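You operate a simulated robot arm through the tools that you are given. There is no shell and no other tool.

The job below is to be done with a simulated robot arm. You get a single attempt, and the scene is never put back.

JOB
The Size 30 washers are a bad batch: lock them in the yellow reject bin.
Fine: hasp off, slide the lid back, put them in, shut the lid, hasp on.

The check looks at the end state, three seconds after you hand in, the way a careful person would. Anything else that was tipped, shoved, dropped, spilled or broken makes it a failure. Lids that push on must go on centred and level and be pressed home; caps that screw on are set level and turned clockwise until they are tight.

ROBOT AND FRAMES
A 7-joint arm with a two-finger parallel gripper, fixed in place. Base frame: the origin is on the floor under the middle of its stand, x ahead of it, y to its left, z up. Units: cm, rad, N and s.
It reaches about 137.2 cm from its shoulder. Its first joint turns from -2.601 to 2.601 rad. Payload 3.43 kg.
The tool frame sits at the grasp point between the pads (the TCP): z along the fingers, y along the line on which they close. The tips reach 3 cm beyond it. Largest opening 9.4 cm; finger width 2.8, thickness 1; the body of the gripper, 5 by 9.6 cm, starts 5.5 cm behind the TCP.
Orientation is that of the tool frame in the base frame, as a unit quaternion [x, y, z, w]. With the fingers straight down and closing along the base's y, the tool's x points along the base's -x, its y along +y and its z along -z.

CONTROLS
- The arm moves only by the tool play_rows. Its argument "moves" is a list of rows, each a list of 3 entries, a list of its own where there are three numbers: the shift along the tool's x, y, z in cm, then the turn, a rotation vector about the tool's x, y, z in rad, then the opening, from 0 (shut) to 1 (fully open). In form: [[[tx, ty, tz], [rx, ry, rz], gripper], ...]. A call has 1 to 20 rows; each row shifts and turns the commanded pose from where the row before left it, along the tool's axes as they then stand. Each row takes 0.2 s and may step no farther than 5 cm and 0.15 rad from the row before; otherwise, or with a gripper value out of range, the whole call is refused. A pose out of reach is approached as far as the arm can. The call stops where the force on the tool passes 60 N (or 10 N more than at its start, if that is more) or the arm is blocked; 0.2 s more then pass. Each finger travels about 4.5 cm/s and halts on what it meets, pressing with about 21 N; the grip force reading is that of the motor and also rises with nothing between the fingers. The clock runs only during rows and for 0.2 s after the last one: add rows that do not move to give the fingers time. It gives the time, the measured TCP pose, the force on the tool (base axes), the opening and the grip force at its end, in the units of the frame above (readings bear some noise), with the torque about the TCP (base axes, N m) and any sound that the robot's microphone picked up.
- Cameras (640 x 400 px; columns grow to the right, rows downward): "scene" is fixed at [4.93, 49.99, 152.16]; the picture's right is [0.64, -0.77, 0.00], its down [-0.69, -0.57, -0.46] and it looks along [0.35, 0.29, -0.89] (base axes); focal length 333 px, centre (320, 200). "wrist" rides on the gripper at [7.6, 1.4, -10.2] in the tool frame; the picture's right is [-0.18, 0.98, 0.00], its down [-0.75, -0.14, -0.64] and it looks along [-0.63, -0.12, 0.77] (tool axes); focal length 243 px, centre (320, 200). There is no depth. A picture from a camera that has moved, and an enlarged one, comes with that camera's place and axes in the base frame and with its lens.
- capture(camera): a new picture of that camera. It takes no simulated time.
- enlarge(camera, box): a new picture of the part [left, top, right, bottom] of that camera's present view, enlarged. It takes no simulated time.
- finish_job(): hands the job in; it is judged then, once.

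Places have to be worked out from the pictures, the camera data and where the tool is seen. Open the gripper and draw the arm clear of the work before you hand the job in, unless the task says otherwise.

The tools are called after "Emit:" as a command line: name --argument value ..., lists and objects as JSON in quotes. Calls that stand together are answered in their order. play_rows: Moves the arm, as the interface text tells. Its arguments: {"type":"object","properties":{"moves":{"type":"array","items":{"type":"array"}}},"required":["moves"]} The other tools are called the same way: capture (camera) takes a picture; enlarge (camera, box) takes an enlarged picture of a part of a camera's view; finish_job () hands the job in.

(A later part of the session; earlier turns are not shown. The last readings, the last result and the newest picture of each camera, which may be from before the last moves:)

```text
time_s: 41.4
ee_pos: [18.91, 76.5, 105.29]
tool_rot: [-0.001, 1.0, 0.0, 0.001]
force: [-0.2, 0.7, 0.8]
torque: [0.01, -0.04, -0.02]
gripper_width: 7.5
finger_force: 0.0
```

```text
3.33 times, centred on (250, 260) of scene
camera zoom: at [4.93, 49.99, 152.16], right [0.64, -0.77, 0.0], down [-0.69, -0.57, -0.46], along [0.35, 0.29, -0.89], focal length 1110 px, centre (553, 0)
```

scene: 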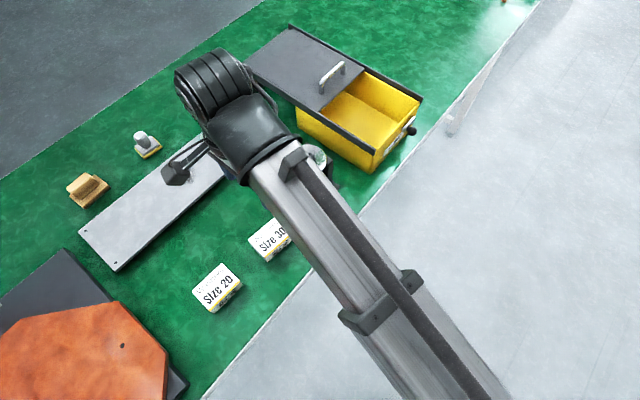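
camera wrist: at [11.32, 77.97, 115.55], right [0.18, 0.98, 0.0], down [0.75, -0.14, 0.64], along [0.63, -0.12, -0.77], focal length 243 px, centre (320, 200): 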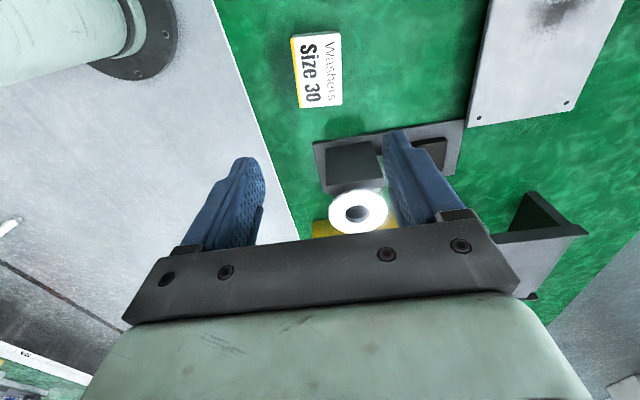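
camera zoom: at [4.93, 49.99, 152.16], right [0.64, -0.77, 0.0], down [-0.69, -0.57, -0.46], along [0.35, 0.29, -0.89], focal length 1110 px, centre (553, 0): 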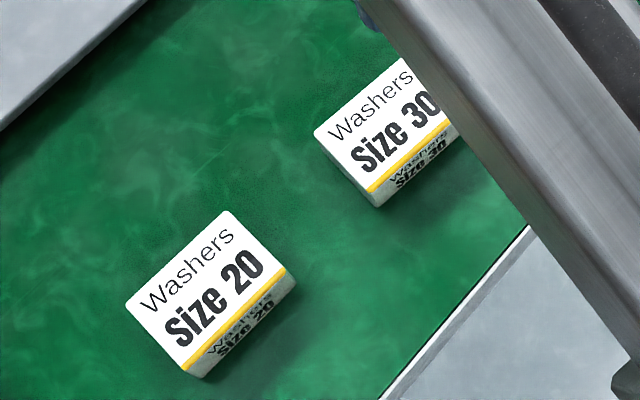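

The box is centred near (19.1, 76.4), about 8.6 × 6.1 cm, yawed ≈ −0.105 rad. I align the gripper's yaw, open wide and descend part way to check.

Emit:
play_rows --moves '[[[-0.2, -0.1, 3], [0, 0, 0.105], 1], [[0, 0, 4], [0, 0, 0], 1], [[0, 0, 4], [0, 0, 0], 1], [[0, 0, 4], [0, 0, 0], 1], [[0, 0, 4], [0, 0, 0], 1], [[0, 0, 0], [0, 0, 0], 1]]'

Emit:
capture --camera "wrist"

Emit:
enlarge --camera "scene" --box '[200, 190, 340, 300]'

```text
time_s: 42.8
ee_pos: [19.28, 76.47, 86.16]
tool_rot: [0.052, 0.999, 0.0, 0.0]
force: [-0.2, -0.9, -0.6]
torque: [0.01, -0.03, -0.03]
gripper_width: 9.42
finger_force: 0.2
```

```text
taken
camera wrist: at [11.86, 78.79, 96.48], right [0.29, 0.96, 0.0], down [0.73, -0.22, 0.64], along [0.62, -0.18, -0.77], focal length 243 px, centre (320, 200)
```

wrist: 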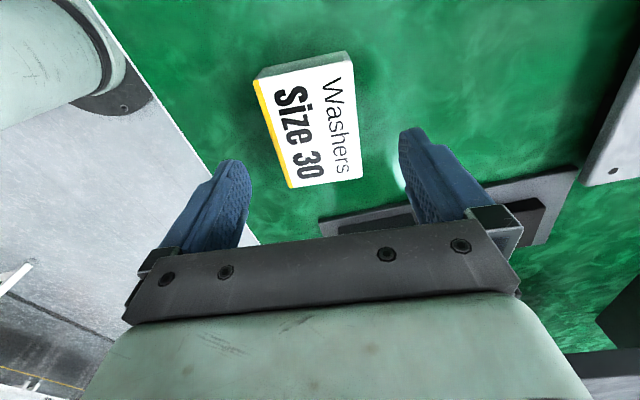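

```text
3.64 times, centred on (270, 245) of scene
camera zoom: at [4.93, 49.99, 152.16], right [0.64, -0.77, 0.0], down [-0.69, -0.57, -0.46], along [0.35, 0.29, -0.89], focal length 1210 px, centre (502, 36)
```

zoom: 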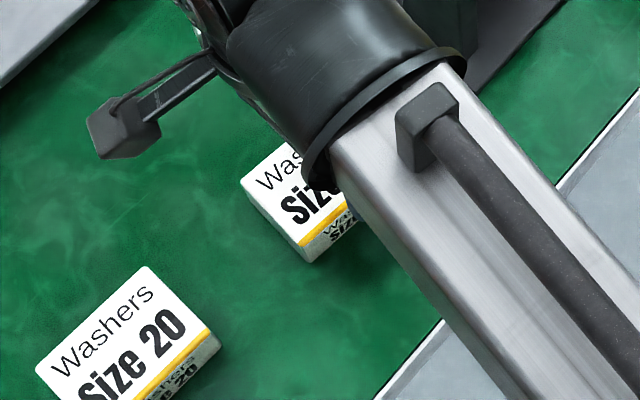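

Emit:
enlarge --camera "wrist" --box '[230, 40, 390, 200]'

```text
2.50 times, centred on (310, 120) of wrist
camera zoom: at [11.86, 78.79, 96.48], right [0.29, 0.96, 0.0], down [0.73, -0.22, 0.64], along [0.62, -0.18, -0.77], focal length 606 px, centre (345, 400)
```

zoom: 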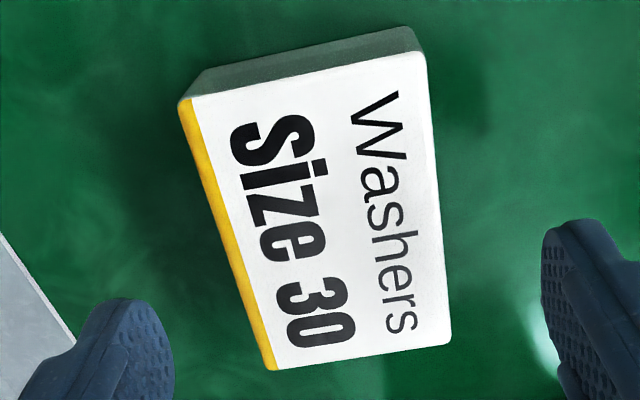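

The box top is at z≈79.9 (height ≈4.1, bench ≈75.8), centre (19.15, 76.3). I shift slightly and descend to TCP z≈79.6, keeping the tips above the bench.

Emit:
play_rows --moves '[[[0.12, -0.15, 2.5], [0, 0, 0], 1], [[0, 0, 2], [0, 0, 0], 1], [[0, 0, 1.2], [0, 0, 0], 1], [[0, 0, 0.85], [0, 0, 0], 1], [[0, 0, 0], [0, 0, 0], 1]]'

Emit:
capture --camera "wrist"

```text
time_s: 44.2
ee_pos: [19.1, 76.32, 80.01]
tool_rot: [0.052, 0.999, 0.002, 0.002]
force: [-0.6, -0.6, 15.0]
torque: [-0.74, 0.28, -0.02]
gripper_width: 9.4
finger_force: 0.1
stopped in row 5: the force on the tool passed its limit at 63 N (the readings are from after the stop); the commanded pose is now the measured one
```

```text
taken
camera wrist: at [11.68, 78.65, 90.26], right [0.29, 0.96, 0.0], down [0.73, -0.22, 0.64], along [0.62, -0.18, -0.77], focal length 243 px, centre (320, 200)
```

wrist: 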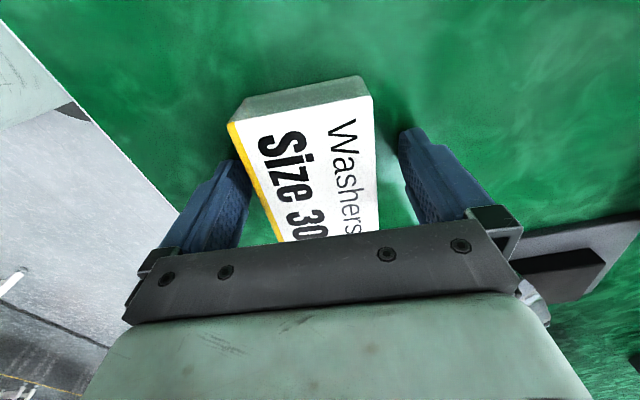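

The fingertips touched the bench at tip z≈77.0 (so the bench is slightly higher than judged). I raise 0.4 cm and then close on the box.

Emit:
play_rows --moves '[[[0, 0, -0.4], [0, 0, 0], 1], [[0, 0, 0], [0, 0, 0], 1]]'

Emit:
play_rows --moves '[[[0, 0, 0], [0, 0, 0], 0.85], [[0, 0, 0], [0, 0, 0], 0.75], [[0, 0, 0], [0, 0, 0], 0.68], [[0, 0, 0], [0, 0, 0], 0.62], [[0, 0, 0], [0, 0, 0], 0.55], [[0, 0, 0], [0, 0, 0], 0.5], [[0, 0, 0], [0, 0, 0], 0.5]]'

Emit:
capture --camera "wrist"

```text
time_s: 44.8
ee_pos: [19.08, 76.45, 80.23]
tool_rot: [0.053, 0.999, 0.0, 0.001]
force: [-0.7, 0.3, 0.6]
torque: [0.02, -0.02, -0.02]
gripper_width: 9.39
finger_force: 0.0
```

```text
time_s: 46.4
ee_pos: [19.1, 76.45, 80.33]
tool_rot: [0.052, 0.999, 0.001, 0.001]
force: [-0.7, -2.0, 1.5]
torque: [-0.15, 0.05, -0.03]
gripper_width: 6.63
finger_force: 20.5
```

```text
taken
camera wrist: at [11.7, 78.63, 90.54], right [0.29, 0.96, 0.0], down [0.73, -0.22, 0.64], along [0.62, -0.18, -0.77], focal length 243 px, centre (320, 200)
```

wrist: 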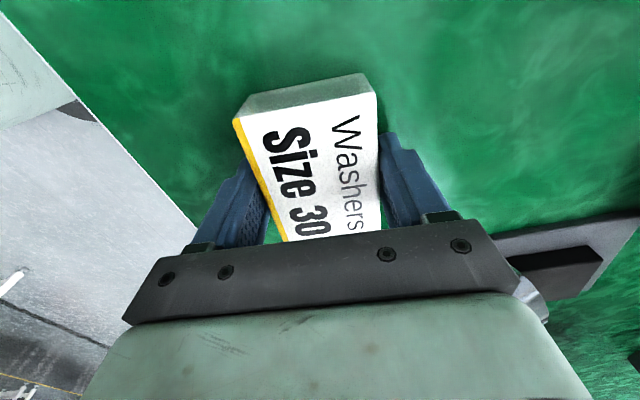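

Gripped at 6.63 cm. I lift slowly a little and check the weight and grip.

Emit:
play_rows --moves '[[[0, 0, 0], [0, 0, 0], 0.4], [[0, 0, -0.3], [0, 0, 0], 0.4], [[0, 0, -0.5], [0, 0, 0], 0.4], [[0, 0, -0.7], [0, 0, 0], 0.4], [[0, 0, 0], [0, 0, 0], 0.4]]'

Emit:
capture --camera "wrist"

```text
time_s: 47.6
ee_pos: [19.08, 76.45, 81.77]
tool_rot: [0.052, 0.999, 0.001, 0.0]
force: [-0.2, -0.3, -2.1]
torque: [0.02, -0.02, -0.01]
gripper_width: 6.62
finger_force: 20.3
```

```text
taken
camera wrist: at [11.66, 78.64, 92.06], right [0.29, 0.96, 0.0], down [0.73, -0.22, 0.64], along [0.62, -0.18, -0.77], focal length 243 px, centre (320, 200)
```

wrist: 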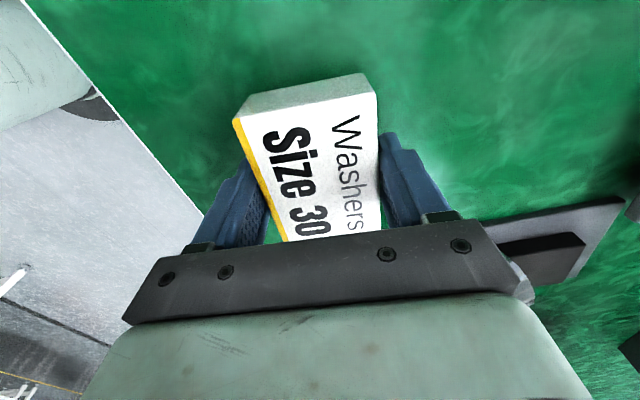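

The box is held securely (~2 N). Before carrying it, I look at the bin interior.

Emit:
enlarge --camera "scene" --box '[240, 20, 430, 180]'

```text
2.50 times, centred on (335, 100) of scene
camera zoom: at [4.93, 49.99, 152.16], right [0.64, -0.77, 0.0], down [-0.69, -0.57, -0.46], along [0.35, 0.29, -0.89], focal length 832 px, centre (282, 450)
```

zoom: 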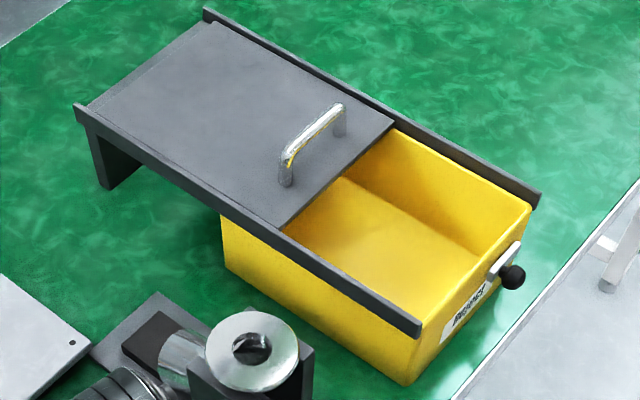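

The interior is clear with its floor at about z≈78. I lift the box high, straighten the yaw, and carry it over the opening to about (59.5, 78).

Emit:
play_rows --moves '[[[0, 0, -2], [0, 0, 0], 0.35], [[0, 0, -3.5], [0, 0, 0], 0.35], [[0, 0, -4.3], [0, 0, 0], 0.35], [[0, 0, -4.5], [0, 0, 0], 0.35], [[0, 0, -4.5], [0, 0, 0], 0.35], [[0, 0, -4.4], [0, 0, -0.05], 0.35], [[0, 0, 0], [0, 0, -0.055], 0.35], [[-2, 0.1, 0], [0, 0, 0], 0.35], [[-4, 0.2, 0], [0, 0, 0], 0.35], [[-4.5, 0.2, 0], [0, 0, 0], 0.35], [[-4.5, 0.2, 0], [0, 0, 0], 0.35], [[-4.5, 0.2, 0], [0, 0, 0], 0.35], [[-4.5, 0.2, 0], [0, 0, 0], 0.35], [[-4.5, 0.2, 0], [0, 0, 0], 0.35], [[-4.5, 0.2, 0], [0, 0, 0], 0.35], [[-4.4, 0.1, 0], [0, 0, 0], 0.35], [[-3, 0, 0], [0, 0, 0], 0.35], [[0, 0, 0], [0, 0, 0], 0.35]]'

Emit:
capture --camera "wrist"

Emit:
capture --camera "scene"

```text
time_s: 51.4
ee_pos: [59.45, 77.85, 104.92]
tool_rot: [0.0, 1.0, 0.001, 0.001]
force: [-0.7, 0.1, -2.3]
torque: [0.02, -0.01, 0.0]
gripper_width: 6.6
finger_force: 21.3
```

```text
taken
camera wrist: at [51.99, 79.38, 115.22], right [0.18, 0.98, 0.0], down [0.75, -0.14, 0.64], along [0.63, -0.12, -0.77], focal length 243 px, centre (320, 200)
```

wrist: 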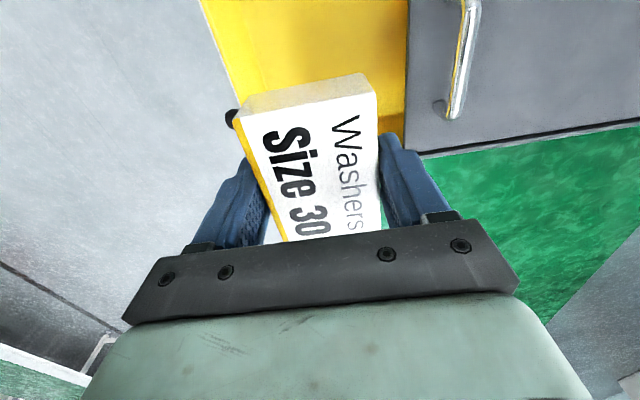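

```text
taken
```

scene: 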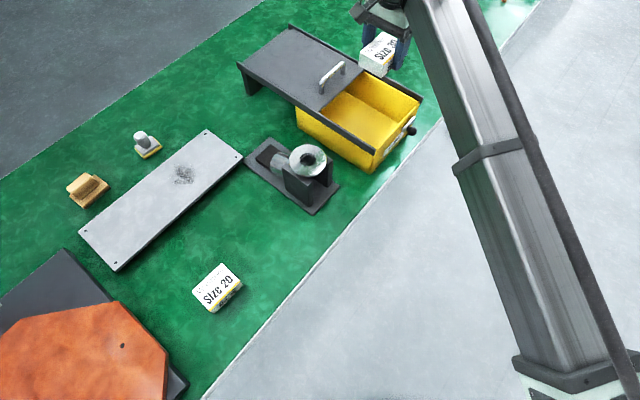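

The box is directly above the opening. I descend in stages, checking clearance on the way.

Emit:
play_rows --moves '[[[0, 0.15, 3], [0, 0, 0], 0.35], [[0, 0, 4], [0, 0, 0], 0.35], [[0, 0, 4], [0, 0, 0], 0.35], [[0, 0, 3], [0, 0, 0], 0.35], [[0, 0, 0], [0, 0, 0], 0.35]]'

Emit:
enlarge --camera "scene" --box '[290, 10, 440, 180]'

Emit:
capture --camera "wrist"

```text
time_s: 52.6
ee_pos: [59.43, 78.22, 90.99]
tool_rot: [0.0, 1.0, 0.0, 0.001]
force: [-0.3, -0.4, -2.0]
torque: [-0.02, 0.0, 0.02]
gripper_width: 6.64
finger_force: 21.2
```

```text
2.35 times, centred on (365, 95) of scene
camera zoom: at [4.93, 49.99, 152.16], right [0.64, -0.77, 0.0], down [-0.69, -0.57, -0.46], along [0.35, 0.29, -0.89], focal length 783 px, centre (214, 447)
```

zoom: 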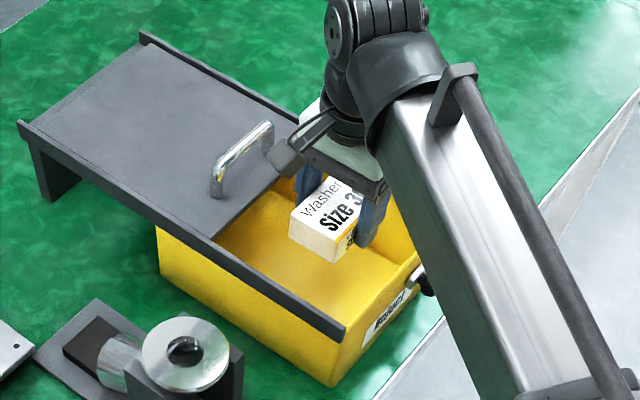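

```text
taken
camera wrist: at [51.8, 79.62, 101.3], right [0.18, 0.98, 0.0], down [0.75, -0.14, 0.64], along [0.63, -0.12, -0.77], focal length 243 px, centre (320, 200)
```

wrist: 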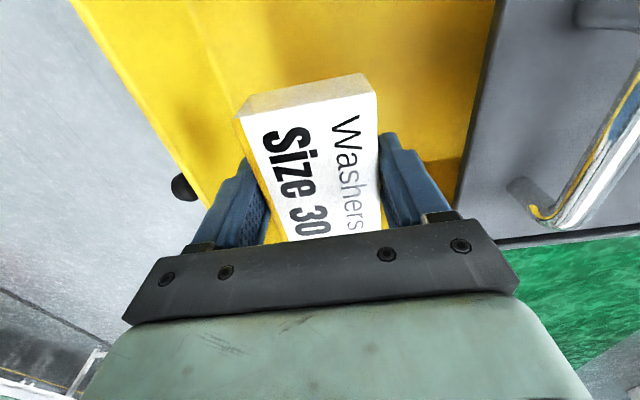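

Clearance looks good on all sides. I lower further into the bin, slowing near the floor.

Emit:
play_rows --moves '[[[0, 0, 2], [0, 0, 0], 0.35], [[0, 0, 2], [0, 0, 0], 0.35], [[0, 0, 1.5], [0, 0, 0], 0.35], [[0, 0, 1], [0, 0, 0], 0.35], [[0, 0, 0.7], [0, 0, 0], 0.35], [[0, 0, 0], [0, 0, 0], 0.35]]'

Emit:
capture --camera "wrist"

Emit:
enlarge --camera "scene" --box '[290, 10, 440, 180]'

```text
time_s: 54.0
ee_pos: [59.32, 78.22, 83.83]
tool_rot: [0.0, 1.0, 0.0, 0.0]
force: [0.0, 0.3, -1.8]
torque: [0.0, 0.01, 0.01]
gripper_width: 6.62
finger_force: 20.8
```

```text
taken
camera wrist: at [51.79, 79.63, 94.12], right [0.18, 0.98, 0.0], down [0.75, -0.14, 0.64], along [0.63, -0.12, -0.77], focal length 243 px, centre (320, 200)
```

wrist: 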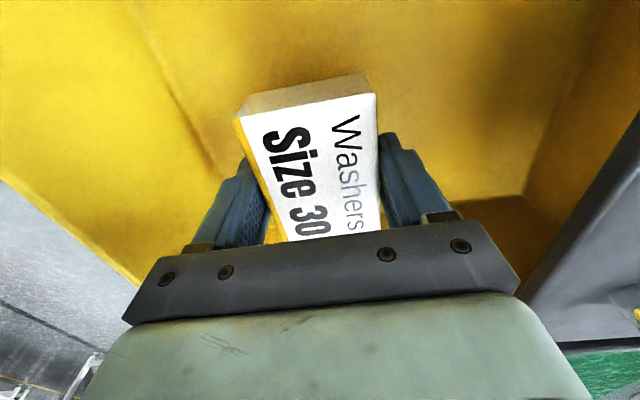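

```text
2.35 times, centred on (365, 95) of scene
camera zoom: at [4.93, 49.99, 152.16], right [0.64, -0.77, 0.0], down [-0.69, -0.57, -0.46], along [0.35, 0.29, -0.89], focal length 783 px, centre (214, 447)
```

zoom: 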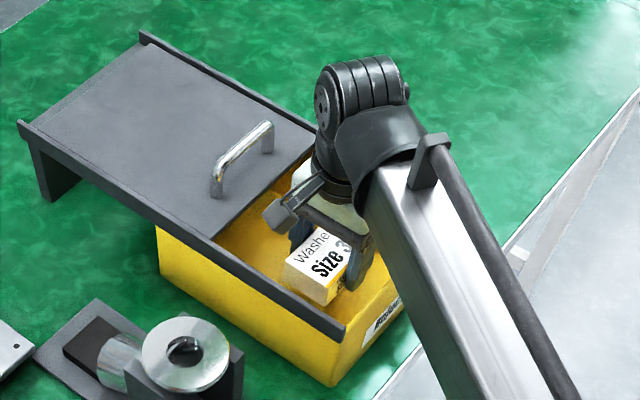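

Still no contact; I lower in small steps.

Emit:
play_rows --moves '[[[0, 0, 0.4], [0, 0, 0], 0.35], [[0, 0, 0.4], [0, 0, 0], 0.35], [[0, 0, 0.4], [0, 0, 0], 0.35], [[0, 0, 0.3], [0, 0, 0], 0.35], [[0, 0, 0], [0, 0, 0], 0.35]]'

Emit:
play_rows --moves '[[[0, 0, 0.2], [0, 0, 0], 0.35], [[0, 0, 0.2], [0, 0, 0], 0.35], [[0, 0, 0], [0, 0, 0], 0.35]]'

```text
time_s: 55.2
ee_pos: [59.42, 78.08, 82.3]
tool_rot: [-0.001, 1.0, 0.002, 0.001]
force: [1.0, 0.8, -2.6]
torque: [-0.02, 0.01, -0.01]
gripper_width: 6.61
finger_force: 20.9
```

```text
time_s: 56.0
ee_pos: [59.45, 78.15, 81.98]
tool_rot: [0.001, 1.0, 0.0, 0.001]
force: [0.0, 0.8, -1.5]
torque: [0.0, 0.01, -0.01]
gripper_width: 6.6
finger_force: 20.5
```

Still no floor contact at TCP z≈82.0. I continue in 0.2 cm steps.

Emit:
play_rows --moves '[[[0, 0, 0.2], [0, 0, 0], 0.35], [[0, 0, 0.2], [0, 0, 0], 0.35], [[0, 0, 0], [0, 0, 0], 0.35]]'

Emit:
play_rows --moves '[[[0, 0, 0.15], [0, 0, 0], 0.35], [[0, 0, 0.15], [0, 0, 0], 0.35], [[0, 0, 0], [0, 0, 0], 0.35]]'

```text
time_s: 56.8
ee_pos: [59.5, 78.22, 81.42]
tool_rot: [0.001, 1.0, 0.0, 0.0]
force: [-0.8, 0.9, -1.9]
torque: [0.01, -0.01, -0.02]
gripper_width: 6.62
finger_force: 20.5
```

```text
time_s: 57.6
ee_pos: [59.43, 78.16, 81.13]
tool_rot: [0.0, 1.0, 0.0, 0.001]
force: [0.1, -0.4, -2.3]
torque: [-0.02, 0.03, 0.01]
gripper_width: 6.61
finger_force: 21.0
```

Emit:
play_rows --moves '[[[0, 0, 0.15], [0, 0, 0], 0.35], [[0, 0, 0.1], [0, 0, 0], 0.35], [[0, 0, 0], [0, 0, 0], 0.35]]'

```text
time_s: 58.4
ee_pos: [59.46, 78.01, 80.94]
tool_rot: [-0.001, 1.0, 0.0, 0.001]
force: [0.4, 0.1, -2.6]
torque: [0.01, 0.01, 0.01]
gripper_width: 6.61
finger_force: 21.0
```

Still carrying the full weight at z≈80.9; I continue in 0.1 cm steps until the floor takes the load.

Emit:
play_rows --moves '[[[0, 0, 0.1], [0, 0, 0], 0.35], [[0, 0, 0.1], [0, 0, 0], 0.35], [[0, 0, 0], [0, 0, 0], 0.35]]'

Emit:
capture --camera "wrist"

```text
time_s: 59.2
ee_pos: [59.51, 78.16, 80.83]
tool_rot: [0.0, 1.0, 0.001, 0.001]
force: [-2.2, 0.1, 11.2]
torque: [-0.19, 0.14, -0.02]
gripper_width: 6.62
finger_force: 21.2
```

```text
taken
camera wrist: at [51.86, 79.6, 91.14], right [0.18, 0.98, 0.0], down [0.75, -0.14, 0.64], along [0.63, -0.12, -0.77], focal length 243 px, centre (320, 200)
```

wrist: 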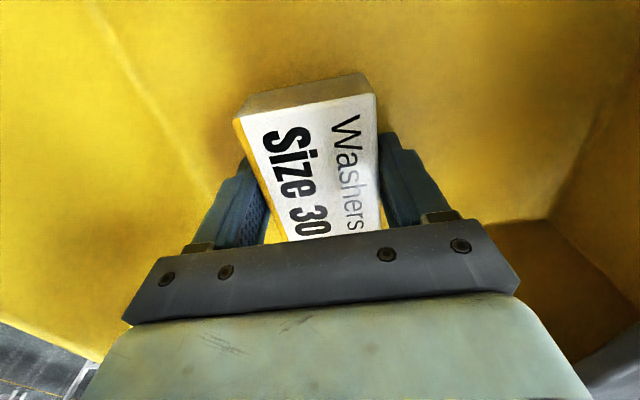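

The box now rests on the bin floor (Fz +11). I open the fingers and lift straight out.

Emit:
play_rows --moves '[[[0, 0, -0.05], [0, 0, 0], 0.75], [[0, 0, 0], [0, 0, 0], 0.85], [[0, 0, 0], [0, 0, 0], 0.85], [[0, 0, -0.5], [0, 0, 0], 0.85], [[0, 0, -1.5], [0, 0, 0], 0.85], [[0, 0, -3], [0, 0, 0], 0.85], [[0, 0, -4], [0, 0, 0], 0.85], [[0, 0, -4], [0, 0, 0], 0.85], [[0, 0, -4], [0, 0, 0], 0.85], [[0, 0, -4], [0, 0, 0], 0.85], [[0, 0, 0], [0, 0, 0], 0.85]]'

Emit:
capture --camera "wrist"

Emit:
capture --camera "scene"

```text
time_s: 61.6
ee_pos: [59.21, 78.22, 101.88]
tool_rot: [0.001, 1.0, 0.0, 0.001]
force: [0.2, 0.4, 0.1]
torque: [-0.01, -0.03, 0.02]
gripper_width: 8.0
finger_force: 0.1
```

```text
taken
camera wrist: at [51.77, 79.6, 112.1], right [0.18, 0.98, 0.0], down [0.75, -0.14, 0.64], along [0.63, -0.12, -0.77], focal length 243 px, centre (320, 200)
```

wrist: 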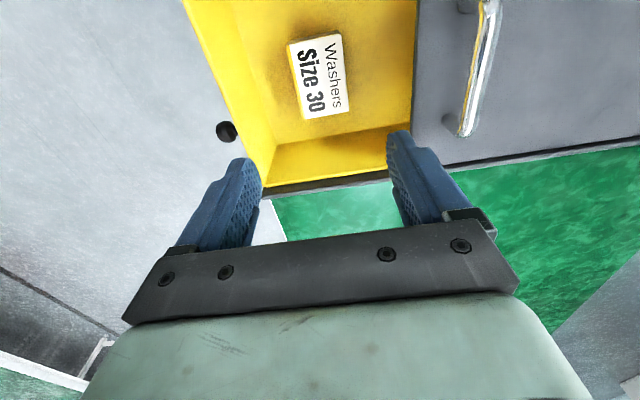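

```text
taken
```

scene: 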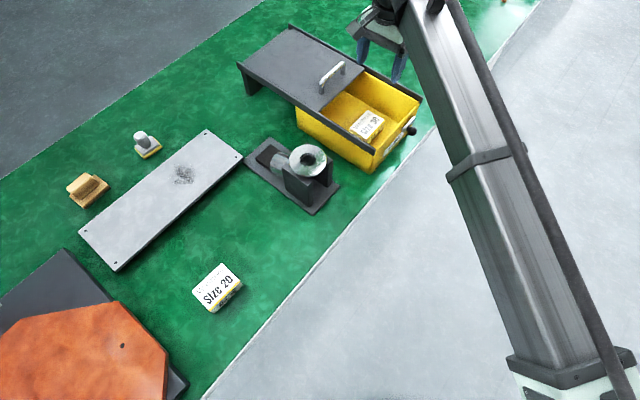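

The box lies flat in the bin. Now I return to the lid handle (58.1, 90.2) and re-grip it.

Emit:
play_rows --moves '[[[0.37, 4, -0.5], [0, 0, 0], 0.5], [[0.37, 4, -0.5], [0, 0, 0], 0.5], [[0.37, 4, 0], [0, 0, 0], 0.5], [[0, 0, 0], [0, 0, 0], 0.5], [[0, 0, 2], [0, 0, 0], 0.5], [[0, 0, 0], [0, 0, 0], 0.5]]'

Emit:
capture --camera "wrist"

```text
time_s: 63.0
ee_pos: [58.43, 90.06, 100.76]
tool_rot: [-0.001, 1.0, 0.001, 0.0]
force: [0.0, 0.3, -0.3]
torque: [-0.03, -0.01, 0.01]
gripper_width: 4.69
finger_force: 0.2
```

```text
taken
camera wrist: at [50.82, 91.57, 110.99], right [0.18, 0.98, 0.0], down [0.75, -0.14, 0.64], along [0.63, -0.12, -0.77], focal length 243 px, centre (320, 200)
```

wrist: 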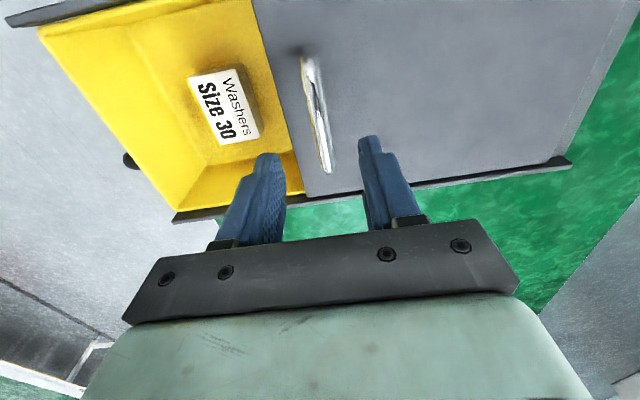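

The handle is centred under the fingers. I descend to z≈93.35 and close on the bar.

Emit:
play_rows --moves '[[[0.3, 0.1, 3], [0, 0, 0], 0.5], [[0, 0, 2.5], [0, 0, 0], 0.5], [[0, 0, 1.85], [0, 0, 0], 0.5], [[0, 0, 0], [0, 0, 0], 0.5], [[0, 0, 0], [0, 0, 0], 0.35], [[0, 0, 0], [0, 0, 0], 0.25], [[0, 0, 0], [0, 0, 0], 0.15], [[0, 0, 0], [0, 0, 0], 0.05], [[0, 0, 0], [0, 0, 0], 0.0], [[0, 0, 0], [0, 0, 0], 0.0]]'

Emit:
enlarge --camera "wrist" --box '[220, 50, 460, 240]'

```text
time_s: 65.2
ee_pos: [57.98, 90.17, 93.49]
tool_rot: [-0.001, 1.0, 0.0, 0.001]
force: [1.1, 0.6, -1.1]
torque: [-0.01, -0.03, 0.03]
gripper_width: 1.32
finger_force: 45.8
```

```text
2.11 times, centred on (340, 145) of wrist
camera zoom: at [50.43, 91.63, 103.73], right [0.18, 0.98, 0.0], down [0.75, -0.14, 0.64], along [0.63, -0.12, -0.77], focal length 511 px, centre (278, 316)
```

zoom: 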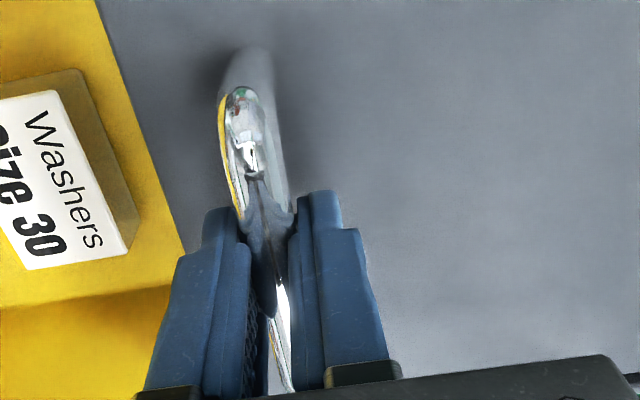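

Handle held with negligible preload. I slide the lid back toward −y, checking midway.

Emit:
play_rows --moves '[[[0, -0.4, 0], [0, 0, 0], 0.0], [[0, -0.8, 0], [0, 0, 0], 0.0], [[0, -1, 0], [0, 0, 0], 0.0], [[0, -1, 0], [0, 0, 0], 0.0], [[0, -1, 0], [0, 0, 0], 0.0], [[0, -1, 0], [0, 0, 0], 0.0], [[0, -1, 0], [0, 0, 0], 0.0], [[0, -1, 0], [0, 0, 0], 0.0], [[0, -0.8, 0], [0, 0, 0], 0.0], [[0, 0, 0], [0, 0, 0], 0.0]]'

```text
time_s: 67.4
ee_pos: [58.07, 82.12, 93.42]
tool_rot: [0.0, 1.0, 0.0, -0.001]
force: [-17.3, 0.0, -0.2]
torque: [0.0, 1.02, -0.05]
gripper_width: 1.33
finger_force: 45.1
```

Sliding smoothly (Fx −17 from slight sideways constraint; I'll ease that). I continue another ~8 cm.

Emit:
play_rows --moves '[[[0.12, -0.4, 0], [0, 0, 0], 0.0], [[0, -0.8, 0], [0, 0, 0], 0.0], [[0, -1, 0], [0, 0, 0], 0.0], [[0, -1, 0], [0, 0, 0], 0.0], [[0, -1, 0], [0, 0, 0], 0.0], [[0, -1, 0], [0, 0, 0], 0.0], [[0, -1, 0], [0, 0, 0], 0.0], [[0, -1, 0], [0, 0, 0], 0.0], [[0, -0.8, 0], [0, 0, 0], 0.0], [[0, 0, 0], [0, 0, 0], 0.0]]'

Emit:
enlarge --camera "scene" --box '[290, 20, 440, 180]'

```text
time_s: 69.6
ee_pos: [58.03, 74.31, 93.44]
tool_rot: [0.001, 1.0, 0.0, 0.0]
force: [3.6, -0.5, -10.1]
torque: [0.04, -0.85, 0.09]
gripper_width: 1.36
finger_force: 45.3
```

```text
2.50 times, centred on (365, 100) of scene
camera zoom: at [4.93, 49.99, 152.16], right [0.64, -0.77, 0.0], down [-0.69, -0.57, -0.46], along [0.35, 0.29, -0.89], focal length 832 px, centre (208, 450)
```

zoom: 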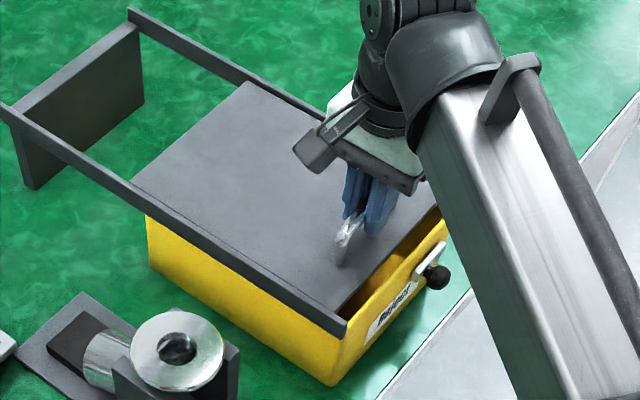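

About 1.8 cm remain; I finish the last stretch slowly until the stop is felt.

Emit:
play_rows --moves '[[[0, -0.5, 0], [0, 0, 0], 0.0], [[0, -0.5, 0], [0, 0, 0], 0.0], [[0, -0.4, 0], [0, 0, 0], 0.0], [[0, -0.2, 0], [0, 0, 0], 0.0], [[0, 0, 0], [0, 0, 0], 0.0]]'

Emit:
play_rows --moves '[[[0, -0.15, 0], [0, 0, 0], 0.0], [[0, -0.15, 0], [0, 0, 0], 0.0], [[0, 0, 0], [0, 0, 0], 0.0]]'

```text
time_s: 70.8
ee_pos: [57.99, 72.6, 93.48]
tool_rot: [0.0, 1.0, 0.0, 0.0]
force: [8.6, 0.9, -6.9]
torque: [-0.02, -0.02, 0.06]
gripper_width: 1.38
finger_force: 45.3
```

```text
time_s: 71.6
ee_pos: [57.96, 72.58, 93.53]
tool_rot: [0.0, 1.0, 0.001, 0.001]
force: [12.5, 12.5, -8.9]
torque: [0.18, 0.2, -0.04]
gripper_width: 1.36
finger_force: 45.1
```

The lid meets its stop (Fy +12.5 at y≈72.55). I press a touch more to make sure it's home, then view it.

Emit:
play_rows --moves '[[[-0.1, -0.15, 0], [0, 0, 0], 0.0], [[0, -0.1, 0], [0, 0, 0], 0.0], [[0, 0, 0], [0, 0, 0], 0.0]]'

Emit:
enlarge --camera "scene" --box '[290, 20, 440, 180]'

```text
time_s: 72.4
ee_pos: [58.07, 72.43, 93.55]
tool_rot: [-0.001, 1.0, 0.004, 0.001]
force: [2.7, 35.5, 4.1]
torque: [0.35, 0.88, -0.16]
gripper_width: 1.35
finger_force: 44.7
```

```text
2.50 times, centred on (365, 100) of scene
camera zoom: at [4.93, 49.99, 152.16], right [0.64, -0.77, 0.0], down [-0.69, -0.57, -0.46], along [0.35, 0.29, -0.89], focal length 832 px, centre (208, 450)
```

zoom: 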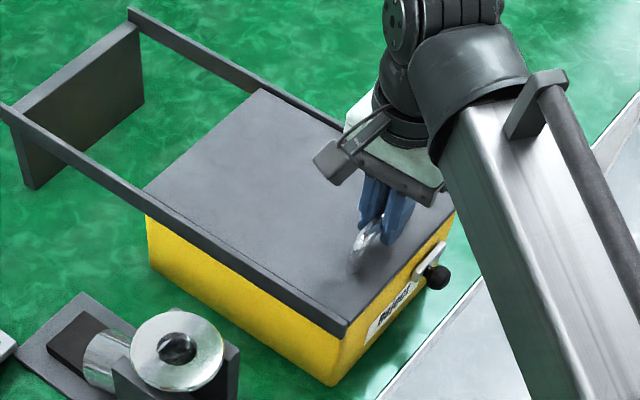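

The lid is firmly home (35 N at the stop). I relax the push, release the handle, and lift straight up.

Emit:
play_rows --moves '[[[0, 0.4, 0], [0, 0, 0], 0.0], [[0, 0, 0], [0, 0, 0], 0.2], [[0, 0, 0], [0, 0, 0], 0.4], [[0, 0, 0], [0, 0, 0], 0.5], [[0, 0, -2], [0, 0, 0], 0.5], [[0, 0, -4], [0, 0, 0], 0.5], [[0, 0, -4], [0, 0, 0], 0.5], [[0, 0, 0], [0, 0, 0], 0.5]]'

Emit:
enlarge --camera "scene" --box '[290, 20, 440, 180]'

Emit:
capture --camera "wrist"

```text
time_s: 74.2
ee_pos: [58.12, 72.56, 103.4]
tool_rot: [-0.001, 1.0, 0.0, 0.001]
force: [0.9, -0.3, 0.5]
torque: [0.03, 0.0, -0.01]
gripper_width: 4.67
finger_force: 0.1
```

```text
2.50 times, centred on (365, 100) of scene
camera zoom: at [4.93, 49.99, 152.16], right [0.64, -0.77, 0.0], down [-0.69, -0.57, -0.46], along [0.35, 0.29, -0.89], focal length 832 px, centre (208, 450)
```

zoom: 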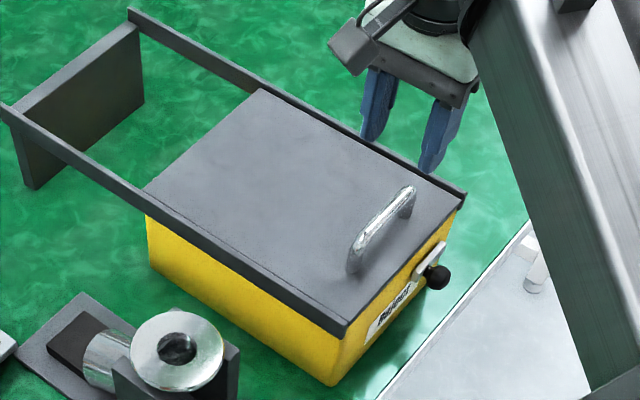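

```text
taken
camera wrist: at [50.51, 74.03, 113.71], right [0.18, 0.98, 0.0], down [0.75, -0.14, 0.64], along [0.63, -0.12, -0.77], focal length 243 px, centre (320, 200)
```

wrist: 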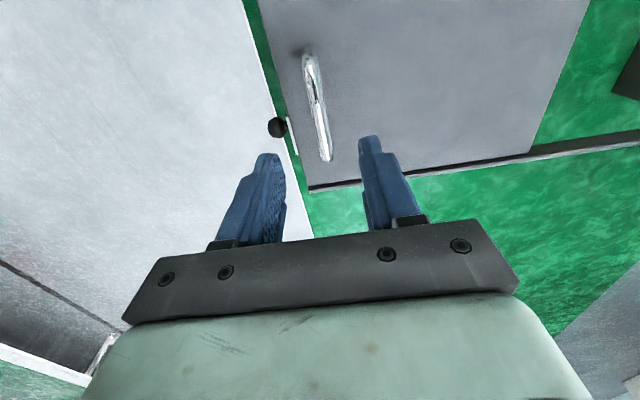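

The lid is fully closed, matching its original position. Now for the hasp: I rotate the gripper to close along x and hover above the knob (≈61.7, 66.5).

Emit:
play_rows --moves '[[[0, 0, 0], [0, 0, -0.1428], 0.5], [[0, 0, 0], [0, 0, -0.1428], 0.5], [[0, 0, 0], [0, 0, -0.1428], 0.5], [[0, 0, 0], [0, 0, -0.1428], 0.5], [[0, 0, 0], [0, 0, -0.1428], 0.5], [[0, 0, 0], [0, 0, -0.1428], 0.5], [[0, 0, 0], [0, 0, -0.1428], 0.5], [[0, 0, 0], [0, 0, -0.1428], 0.5], [[0, 0, 0], [0, 0, -0.1428], 0.5], [[0, 0, 0], [0, 0, -0.1428], 0.5], [[0, 0, 0], [0, 0, -0.1428], 0.5], [[3.2, -1.8, 0], [0, 0, 0], 0.5], [[3.2, -1.8, 0], [0, 0, 0], 0.5], [[0, 0, 3.5], [0, 0, 0], 0.5], [[0, 0, 3.5], [0, 0, 0], 0.5], [[0, 0, 0], [0, 0, 0], 0.5]]'

Emit:
capture --camera "wrist"

Emit:
enlarge --camera "wrist" --box '[260, 70, 400, 210]'

```text
time_s: 77.6
ee_pos: [61.72, 66.16, 96.35]
tool_rot: [-0.707, 0.707, 0.0, 0.001]
force: [0.0, 0.1, 0.0]
torque: [0.0, -0.02, 0.0]
gripper_width: 4.69
finger_force: 0.0
```

```text
taken
camera wrist: at [60.3, 58.55, 106.59], right [-0.98, 0.18, 0.0], down [0.14, 0.75, 0.64], along [0.12, 0.63, -0.77], focal length 243 px, centre (320, 200)
```

wrist: 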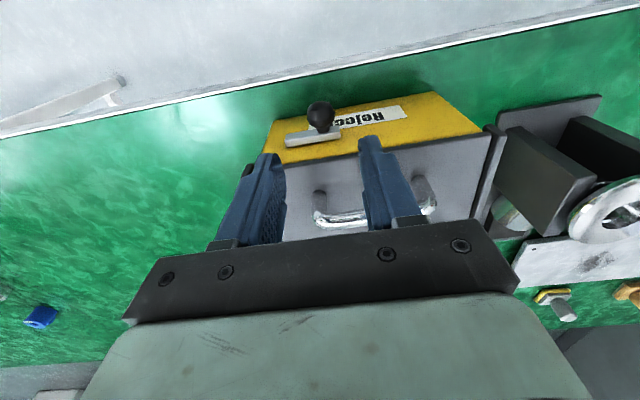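

```text
2.86 times, centred on (330, 140) of wrist
camera zoom: at [60.3, 58.55, 106.59], right [-0.98, 0.18, 0.0], down [0.14, 0.75, 0.64], along [0.12, 0.63, -0.77], focal length 693 px, centre (291, 371)
```

zoom: 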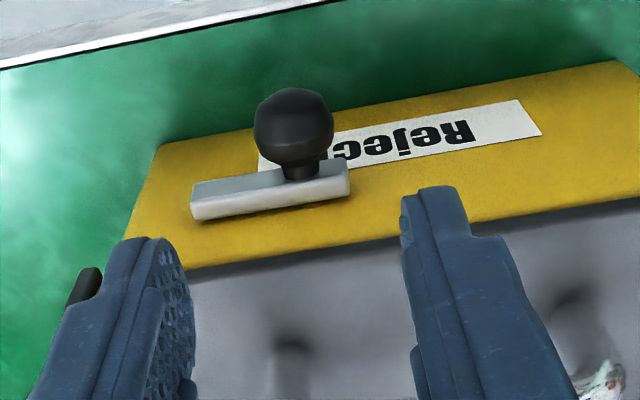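

The knob is at about (61.7, 66.45, 85.0), plate horizontal. I descend with a bit more clearance from the plate (TCP y≈65.9) to z≈85.2.

Emit:
play_rows --moves '[[[0.25, 0, 3], [0, 0, 0], 0.5], [[0, 0, 3], [0, 0, 0], 0.5], [[0, 0, 2.5], [0, 0, 0], 0.5], [[0, 0, 1.5], [0, 0, 0], 0.5], [[0, 0, 1.1], [0, 0, 0], 0.5], [[0, 0, 0], [0, 0, 0], 0.5]]'

Emit:
enlarge --camera "wrist" --box '[240, 100, 420, 250]'

```text
time_s: 79.0
ee_pos: [61.77, 65.85, 85.32]
tool_rot: [-0.707, 0.707, 0.0, 0.002]
force: [0.8, 0.6, 0.5]
torque: [0.02, 0.04, 0.03]
gripper_width: 4.72
finger_force: 0.0
```

```text
2.67 times, centred on (330, 175) of wrist
camera zoom: at [60.38, 58.25, 95.57], right [-0.98, 0.18, 0.0], down [0.14, 0.75, 0.64], along [0.12, 0.63, -0.77], focal length 647 px, centre (293, 267)
```

zoom: 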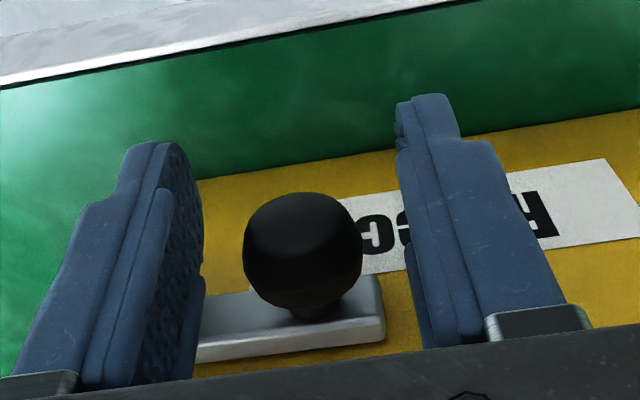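

The ball is well between the fingers. I close on it and then lift along its arc.

Emit:
play_rows --moves '[[[0, 0, 0], [0, 0, 0], 0.4], [[0, 0, 0], [0, 0, 0], 0.3], [[0, 0, 0], [0, 0, 0], 0.2], [[0, 0, 0], [0, 0, 0], 0.15], [[0, 0, 0], [0, 0, 0], 0.15]]'

Emit:
play_rows --moves '[[[0, 0, -0.25], [0, 0, 0], 0.15], [[0, -0.03, -0.25], [0, 0, 0], 0.15], [[0, -0.06, -0.25], [0, 0, 0], 0.15], [[0, 0, 0], [0, 0, 0], 0.15]]'

Emit:
enlarge --camera "wrist" --box '[240, 100, 420, 250]'

```text
time_s: 80.2
ee_pos: [61.66, 65.84, 85.26]
tool_rot: [0.708, -0.706, 0.0, 0.0]
force: [-6.9, -0.3, -1.6]
torque: [0.03, 0.08, 0.02]
gripper_width: 2.93
finger_force: 45.2
```

```text
time_s: 81.2
ee_pos: [61.79, 65.8, 86.2]
tool_rot: [0.707, -0.707, 0.0, 0.0]
force: [-2.7, 3.8, -4.9]
torque: [-0.3, 0.14, 0.12]
gripper_width: 2.81
finger_force: 45.3
```

```text
2.67 times, centred on (330, 175) of wrist
camera zoom: at [60.36, 58.33, 96.35], right [-0.98, 0.18, 0.0], down [0.14, 0.75, 0.64], along [0.12, 0.63, -0.77], focal length 647 px, centre (293, 267)
```

zoom: 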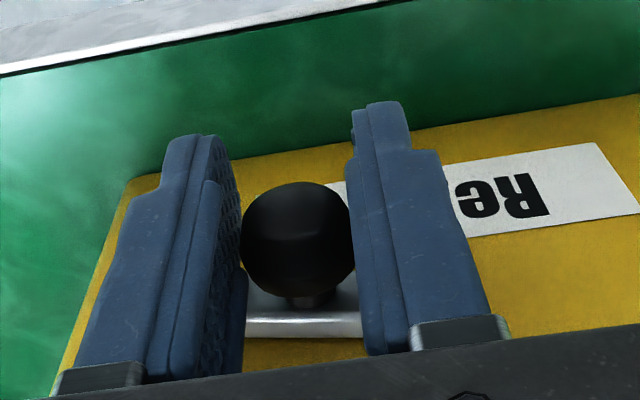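

The knob rose about 0.4 cm (with some pad slip) at low force. I continue lifting along the arc with a gradual +x shift.

Emit:
play_rows --moves '[[[0, -0.06, -0.25], [0, 0, 0], 0.1], [[0, -0.08, -0.25], [0, 0, 0], 0.1], [[0, -0.1, -0.25], [0, 0, 0], 0.1], [[0, -0.12, -0.25], [0, 0, 0], 0.1], [[0, 0, 0], [0, 0, 0], 0.1]]'

Emit:
enlarge --camera "wrist" --box '[240, 100, 420, 250]'

```text
time_s: 82.4
ee_pos: [61.99, 66.01, 87.07]
tool_rot: [-0.707, 0.707, 0.002, 0.0]
force: [-19.3, 15.5, -4.1]
torque: [-0.17, 0.51, 0.06]
gripper_width: 2.51
finger_force: 44.8
```

```text
2.67 times, centred on (330, 175) of wrist
camera zoom: at [60.56, 58.4, 97.34], right [-0.98, 0.18, 0.0], down [0.14, 0.75, 0.64], along [0.12, 0.63, -0.77], focal length 647 px, centre (293, 267)
```

zoom: 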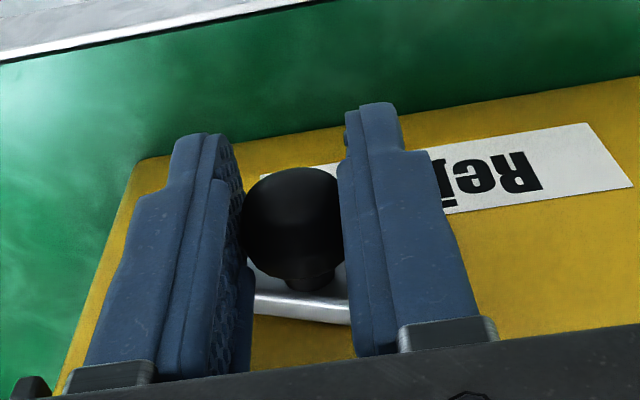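

The plate is now tilted up ~20°. I continue lifting, easing the x load first.

Emit:
play_rows --moves '[[[0, 0.05, -0.25], [0, 0, 0], 0.1], [[0, 0, -0.25], [0, 0, 0], 0.1], [[0, -0.05, -0.25], [0, 0, 0], 0.1], [[0, -0.1, -0.2], [0, 0, 0], 0.1], [[0, 0, 0], [0, 0, 0], 0.1]]'

Emit:
enlarge --camera "wrist" --box '[240, 100, 420, 250]'

```text
time_s: 83.6
ee_pos: [62.29, 65.92, 88.03]
tool_rot: [-0.707, 0.707, 0.001, 0.001]
force: [-7.8, 23.0, -5.8]
torque: [0.13, 0.39, 0.02]
gripper_width: 2.51
finger_force: 45.4
```

```text
2.67 times, centred on (330, 175) of wrist
camera zoom: at [60.85, 58.37, 98.25], right [-0.98, 0.18, 0.0], down [0.14, 0.75, 0.64], along [0.12, 0.63, -0.76], focal length 647 px, centre (293, 267)
```

zoom: 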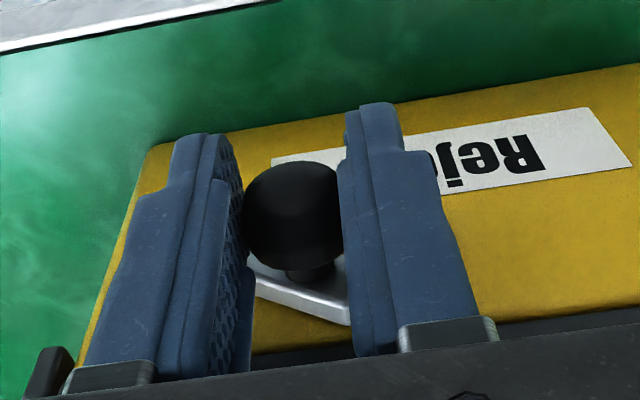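

The plate is now up to ~40–50° and the knob is at ≈(62.3, 66.45, 86.7). I open slightly and push it the rest of the way toward +x with the −x finger.

Emit:
play_rows --moves '[[[0, 0, 0], [0, 0, 0], 0.25], [[0, 0, 0], [0, 0, 0], 0.35], [[0, 0, 0], [0, 0, 0], 0.4], [[0, 0, 0.3], [0, 0, 0], 0.4], [[0, 0, 0], [0, 0, 0], 0.4]]'

Emit:
enlarge --camera "wrist" --box '[240, 100, 420, 250]'

```text
time_s: 84.8
ee_pos: [62.3, 65.87, 87.72]
tool_rot: [0.707, -0.707, 0.001, -0.001]
force: [-0.2, 0.3, -0.3]
torque: [-0.01, 0.03, 0.03]
gripper_width: 3.77
finger_force: 0.1
```

```text
2.67 times, centred on (330, 175) of wrist
camera zoom: at [60.82, 58.25, 98.01], right [-0.98, 0.18, 0.0], down [0.14, 0.75, 0.64], along [0.12, 0.63, -0.77], focal length 647 px, centre (293, 267)
```

zoom: 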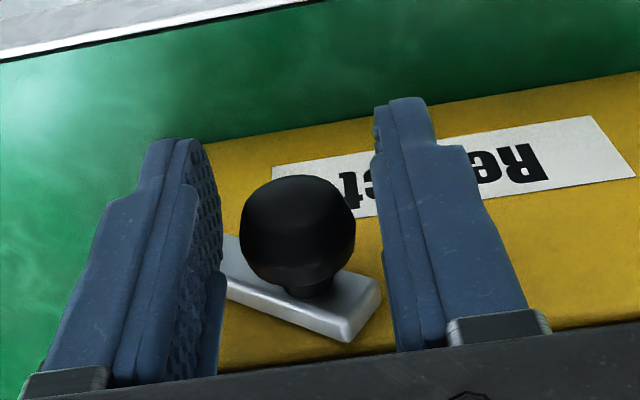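

It stays where left. Now I push toward +x with the −x finger.

Emit:
play_rows --moves '[[[0, -0.25, 0], [0, 0, 0], 0.4], [[0, -0.25, 0], [0, 0, 0], 0.4], [[0, -0.25, -0.05], [0, 0, 0], 0.4], [[0, -0.25, -0.1], [0, 0, 0], 0.4], [[0, -0.25, -0.1], [0, 0, 0], 0.4], [[0, -0.25, -0.1], [0, 0, 0], 0.4], [[0, -0.25, -0.1], [0, 0, 0], 0.4], [[0, 0, 0], [0, 0, 0], 0.4]]'

Emit:
enlarge --camera "wrist" --box '[240, 100, 420, 250]'

```text
time_s: 86.6
ee_pos: [63.73, 65.92, 88.32]
tool_rot: [0.707, -0.707, 0.0, -0.001]
force: [-13.7, 0.0, 10.7]
torque: [0.07, 0.33, 0.16]
gripper_width: 4.53
finger_force: 6.8
```

```text
2.67 times, centred on (330, 175) of wrist
camera zoom: at [62.42, 58.29, 98.55], right [-0.98, 0.18, 0.0], down [0.14, 0.75, 0.64], along [0.12, 0.63, -0.77], focal length 647 px, centre (293, 267)
```

zoom: 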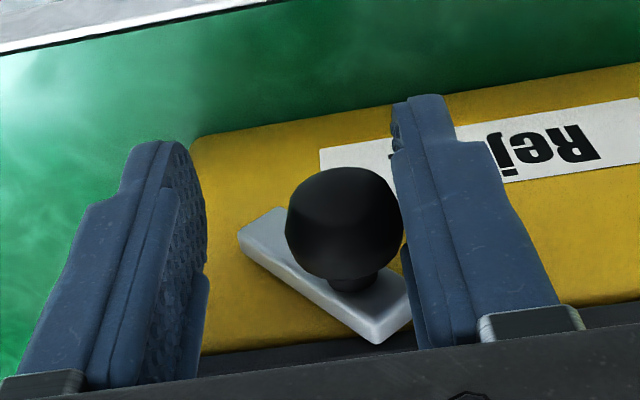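

The push is partly friction-locked (finger must rise along with the knob); knob is ≈38° from vertical. I move along the arc direction, rising as well as pushing.

Emit:
play_rows --moves '[[[0, 0, -0.2], [0, 0, 0], 0.4], [[0, -0.15, -0.2], [0, 0, 0], 0.4], [[0, -0.2, -0.2], [0, 0, 0], 0.4], [[0, -0.2, -0.15], [0, 0, 0], 0.4], [[0, 0, 0], [0, 0, 0], 0.4]]'

Emit:
enlarge --camera "wrist" --box '[240, 100, 420, 250]'

```text
time_s: 87.8
ee_pos: [64.49, 65.76, 88.89]
tool_rot: [-0.707, 0.708, -0.001, 0.001]
force: [-0.1, -0.5, 0.1]
torque: [-0.03, 0.01, 0.01]
gripper_width: 3.77
finger_force: 0.1
```

```text
2.67 times, centred on (330, 175) of wrist
camera zoom: at [63.08, 58.26, 99.22], right [-0.98, 0.18, 0.0], down [0.14, 0.75, 0.64], along [0.12, 0.63, -0.77], focal length 647 px, centre (293, 267)
```

zoom: 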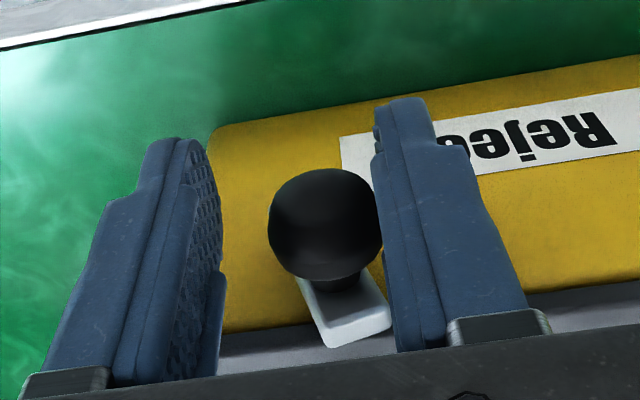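

Nearly upright now (~16° off). I continue with small +x steps, watching for a stop.

Emit:
play_rows --moves '[[[0, -0.2, -0.05], [0, 0, 0], 0.4], [[0, -0.2, -0.03], [0, 0, 0], 0.4], [[0, -0.2, 0], [0, 0, 0], 0.4], [[0, 0, 0], [0, 0, 0], 0.4]]'

Emit:
enlarge --camera "wrist" --box '[240, 100, 420, 250]'

```text
time_s: 88.8
ee_pos: [65.11, 65.86, 89.04]
tool_rot: [-0.707, 0.707, 0.0, 0.0]
force: [-1.0, -0.1, 0.5]
torque: [-0.03, 0.01, 0.0]
gripper_width: 3.82
finger_force: 0.2
```

```text
2.67 times, centred on (330, 175) of wrist
camera zoom: at [63.68, 58.23, 99.32], right [-0.98, 0.18, 0.0], down [0.14, 0.75, 0.64], along [0.12, 0.63, -0.77], focal length 647 px, centre (293, 267)
```

zoom: 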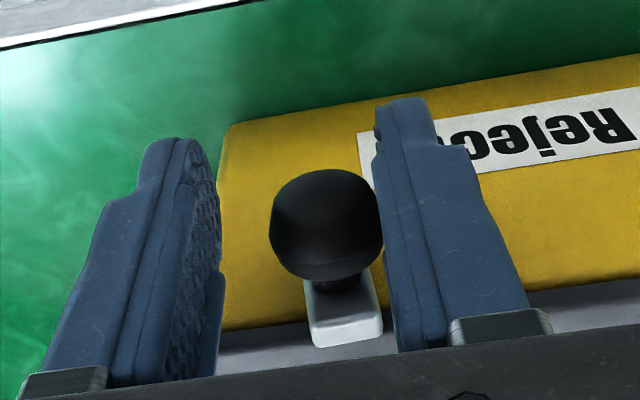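

Almost vertical; I nudge further in 0.1 cm steps and watch the force.

Emit:
play_rows --moves '[[[0, -0.1, 0], [0, 0, 0], 0.4], [[0, -0.1, 0], [0, 0, 0], 0.4], [[0, 0, 0], [0, 0, 0], 0.4]]'

Emit:
enlarge --camera "wrist" --box '[240, 100, 420, 250]'

```text
time_s: 89.6
ee_pos: [65.37, 65.77, 89.08]
tool_rot: [0.707, -0.707, 0.001, -0.001]
force: [-1.2, -0.1, -0.2]
torque: [0.02, 0.01, 0.02]
gripper_width: 3.85
finger_force: 0.8
```

```text
2.67 times, centred on (330, 175) of wrist
camera zoom: at [63.95, 58.21, 99.33], right [-0.98, 0.18, 0.0], down [0.14, 0.75, 0.64], along [0.12, 0.63, -0.77], focal length 647 px, centre (293, 267)
```

zoom: 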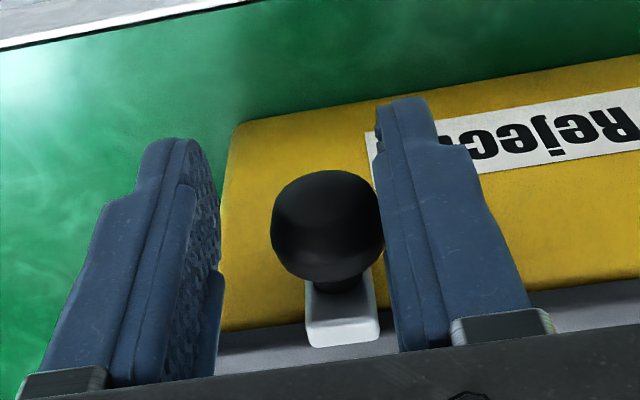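

The knob is at ≈64.7 now, as originally. I nudge a bit more to feel whether there's a stop at upright.

Emit:
play_rows --moves '[[[0, -0.08, 0], [0, 0, 0], 0.4], [[0, -0.07, 0], [0, 0, 0], 0.4], [[0, 0, 0], [0, 0, 0], 0.4]]'

```text
time_s: 90.4
ee_pos: [65.33, 65.87, 89.11]
tool_rot: [-0.707, 0.707, 0.001, -0.001]
force: [-4.8, 0.8, 1.7]
torque: [0.05, 0.07, 0.03]
gripper_width: 4.01
finger_force: 2.1
```

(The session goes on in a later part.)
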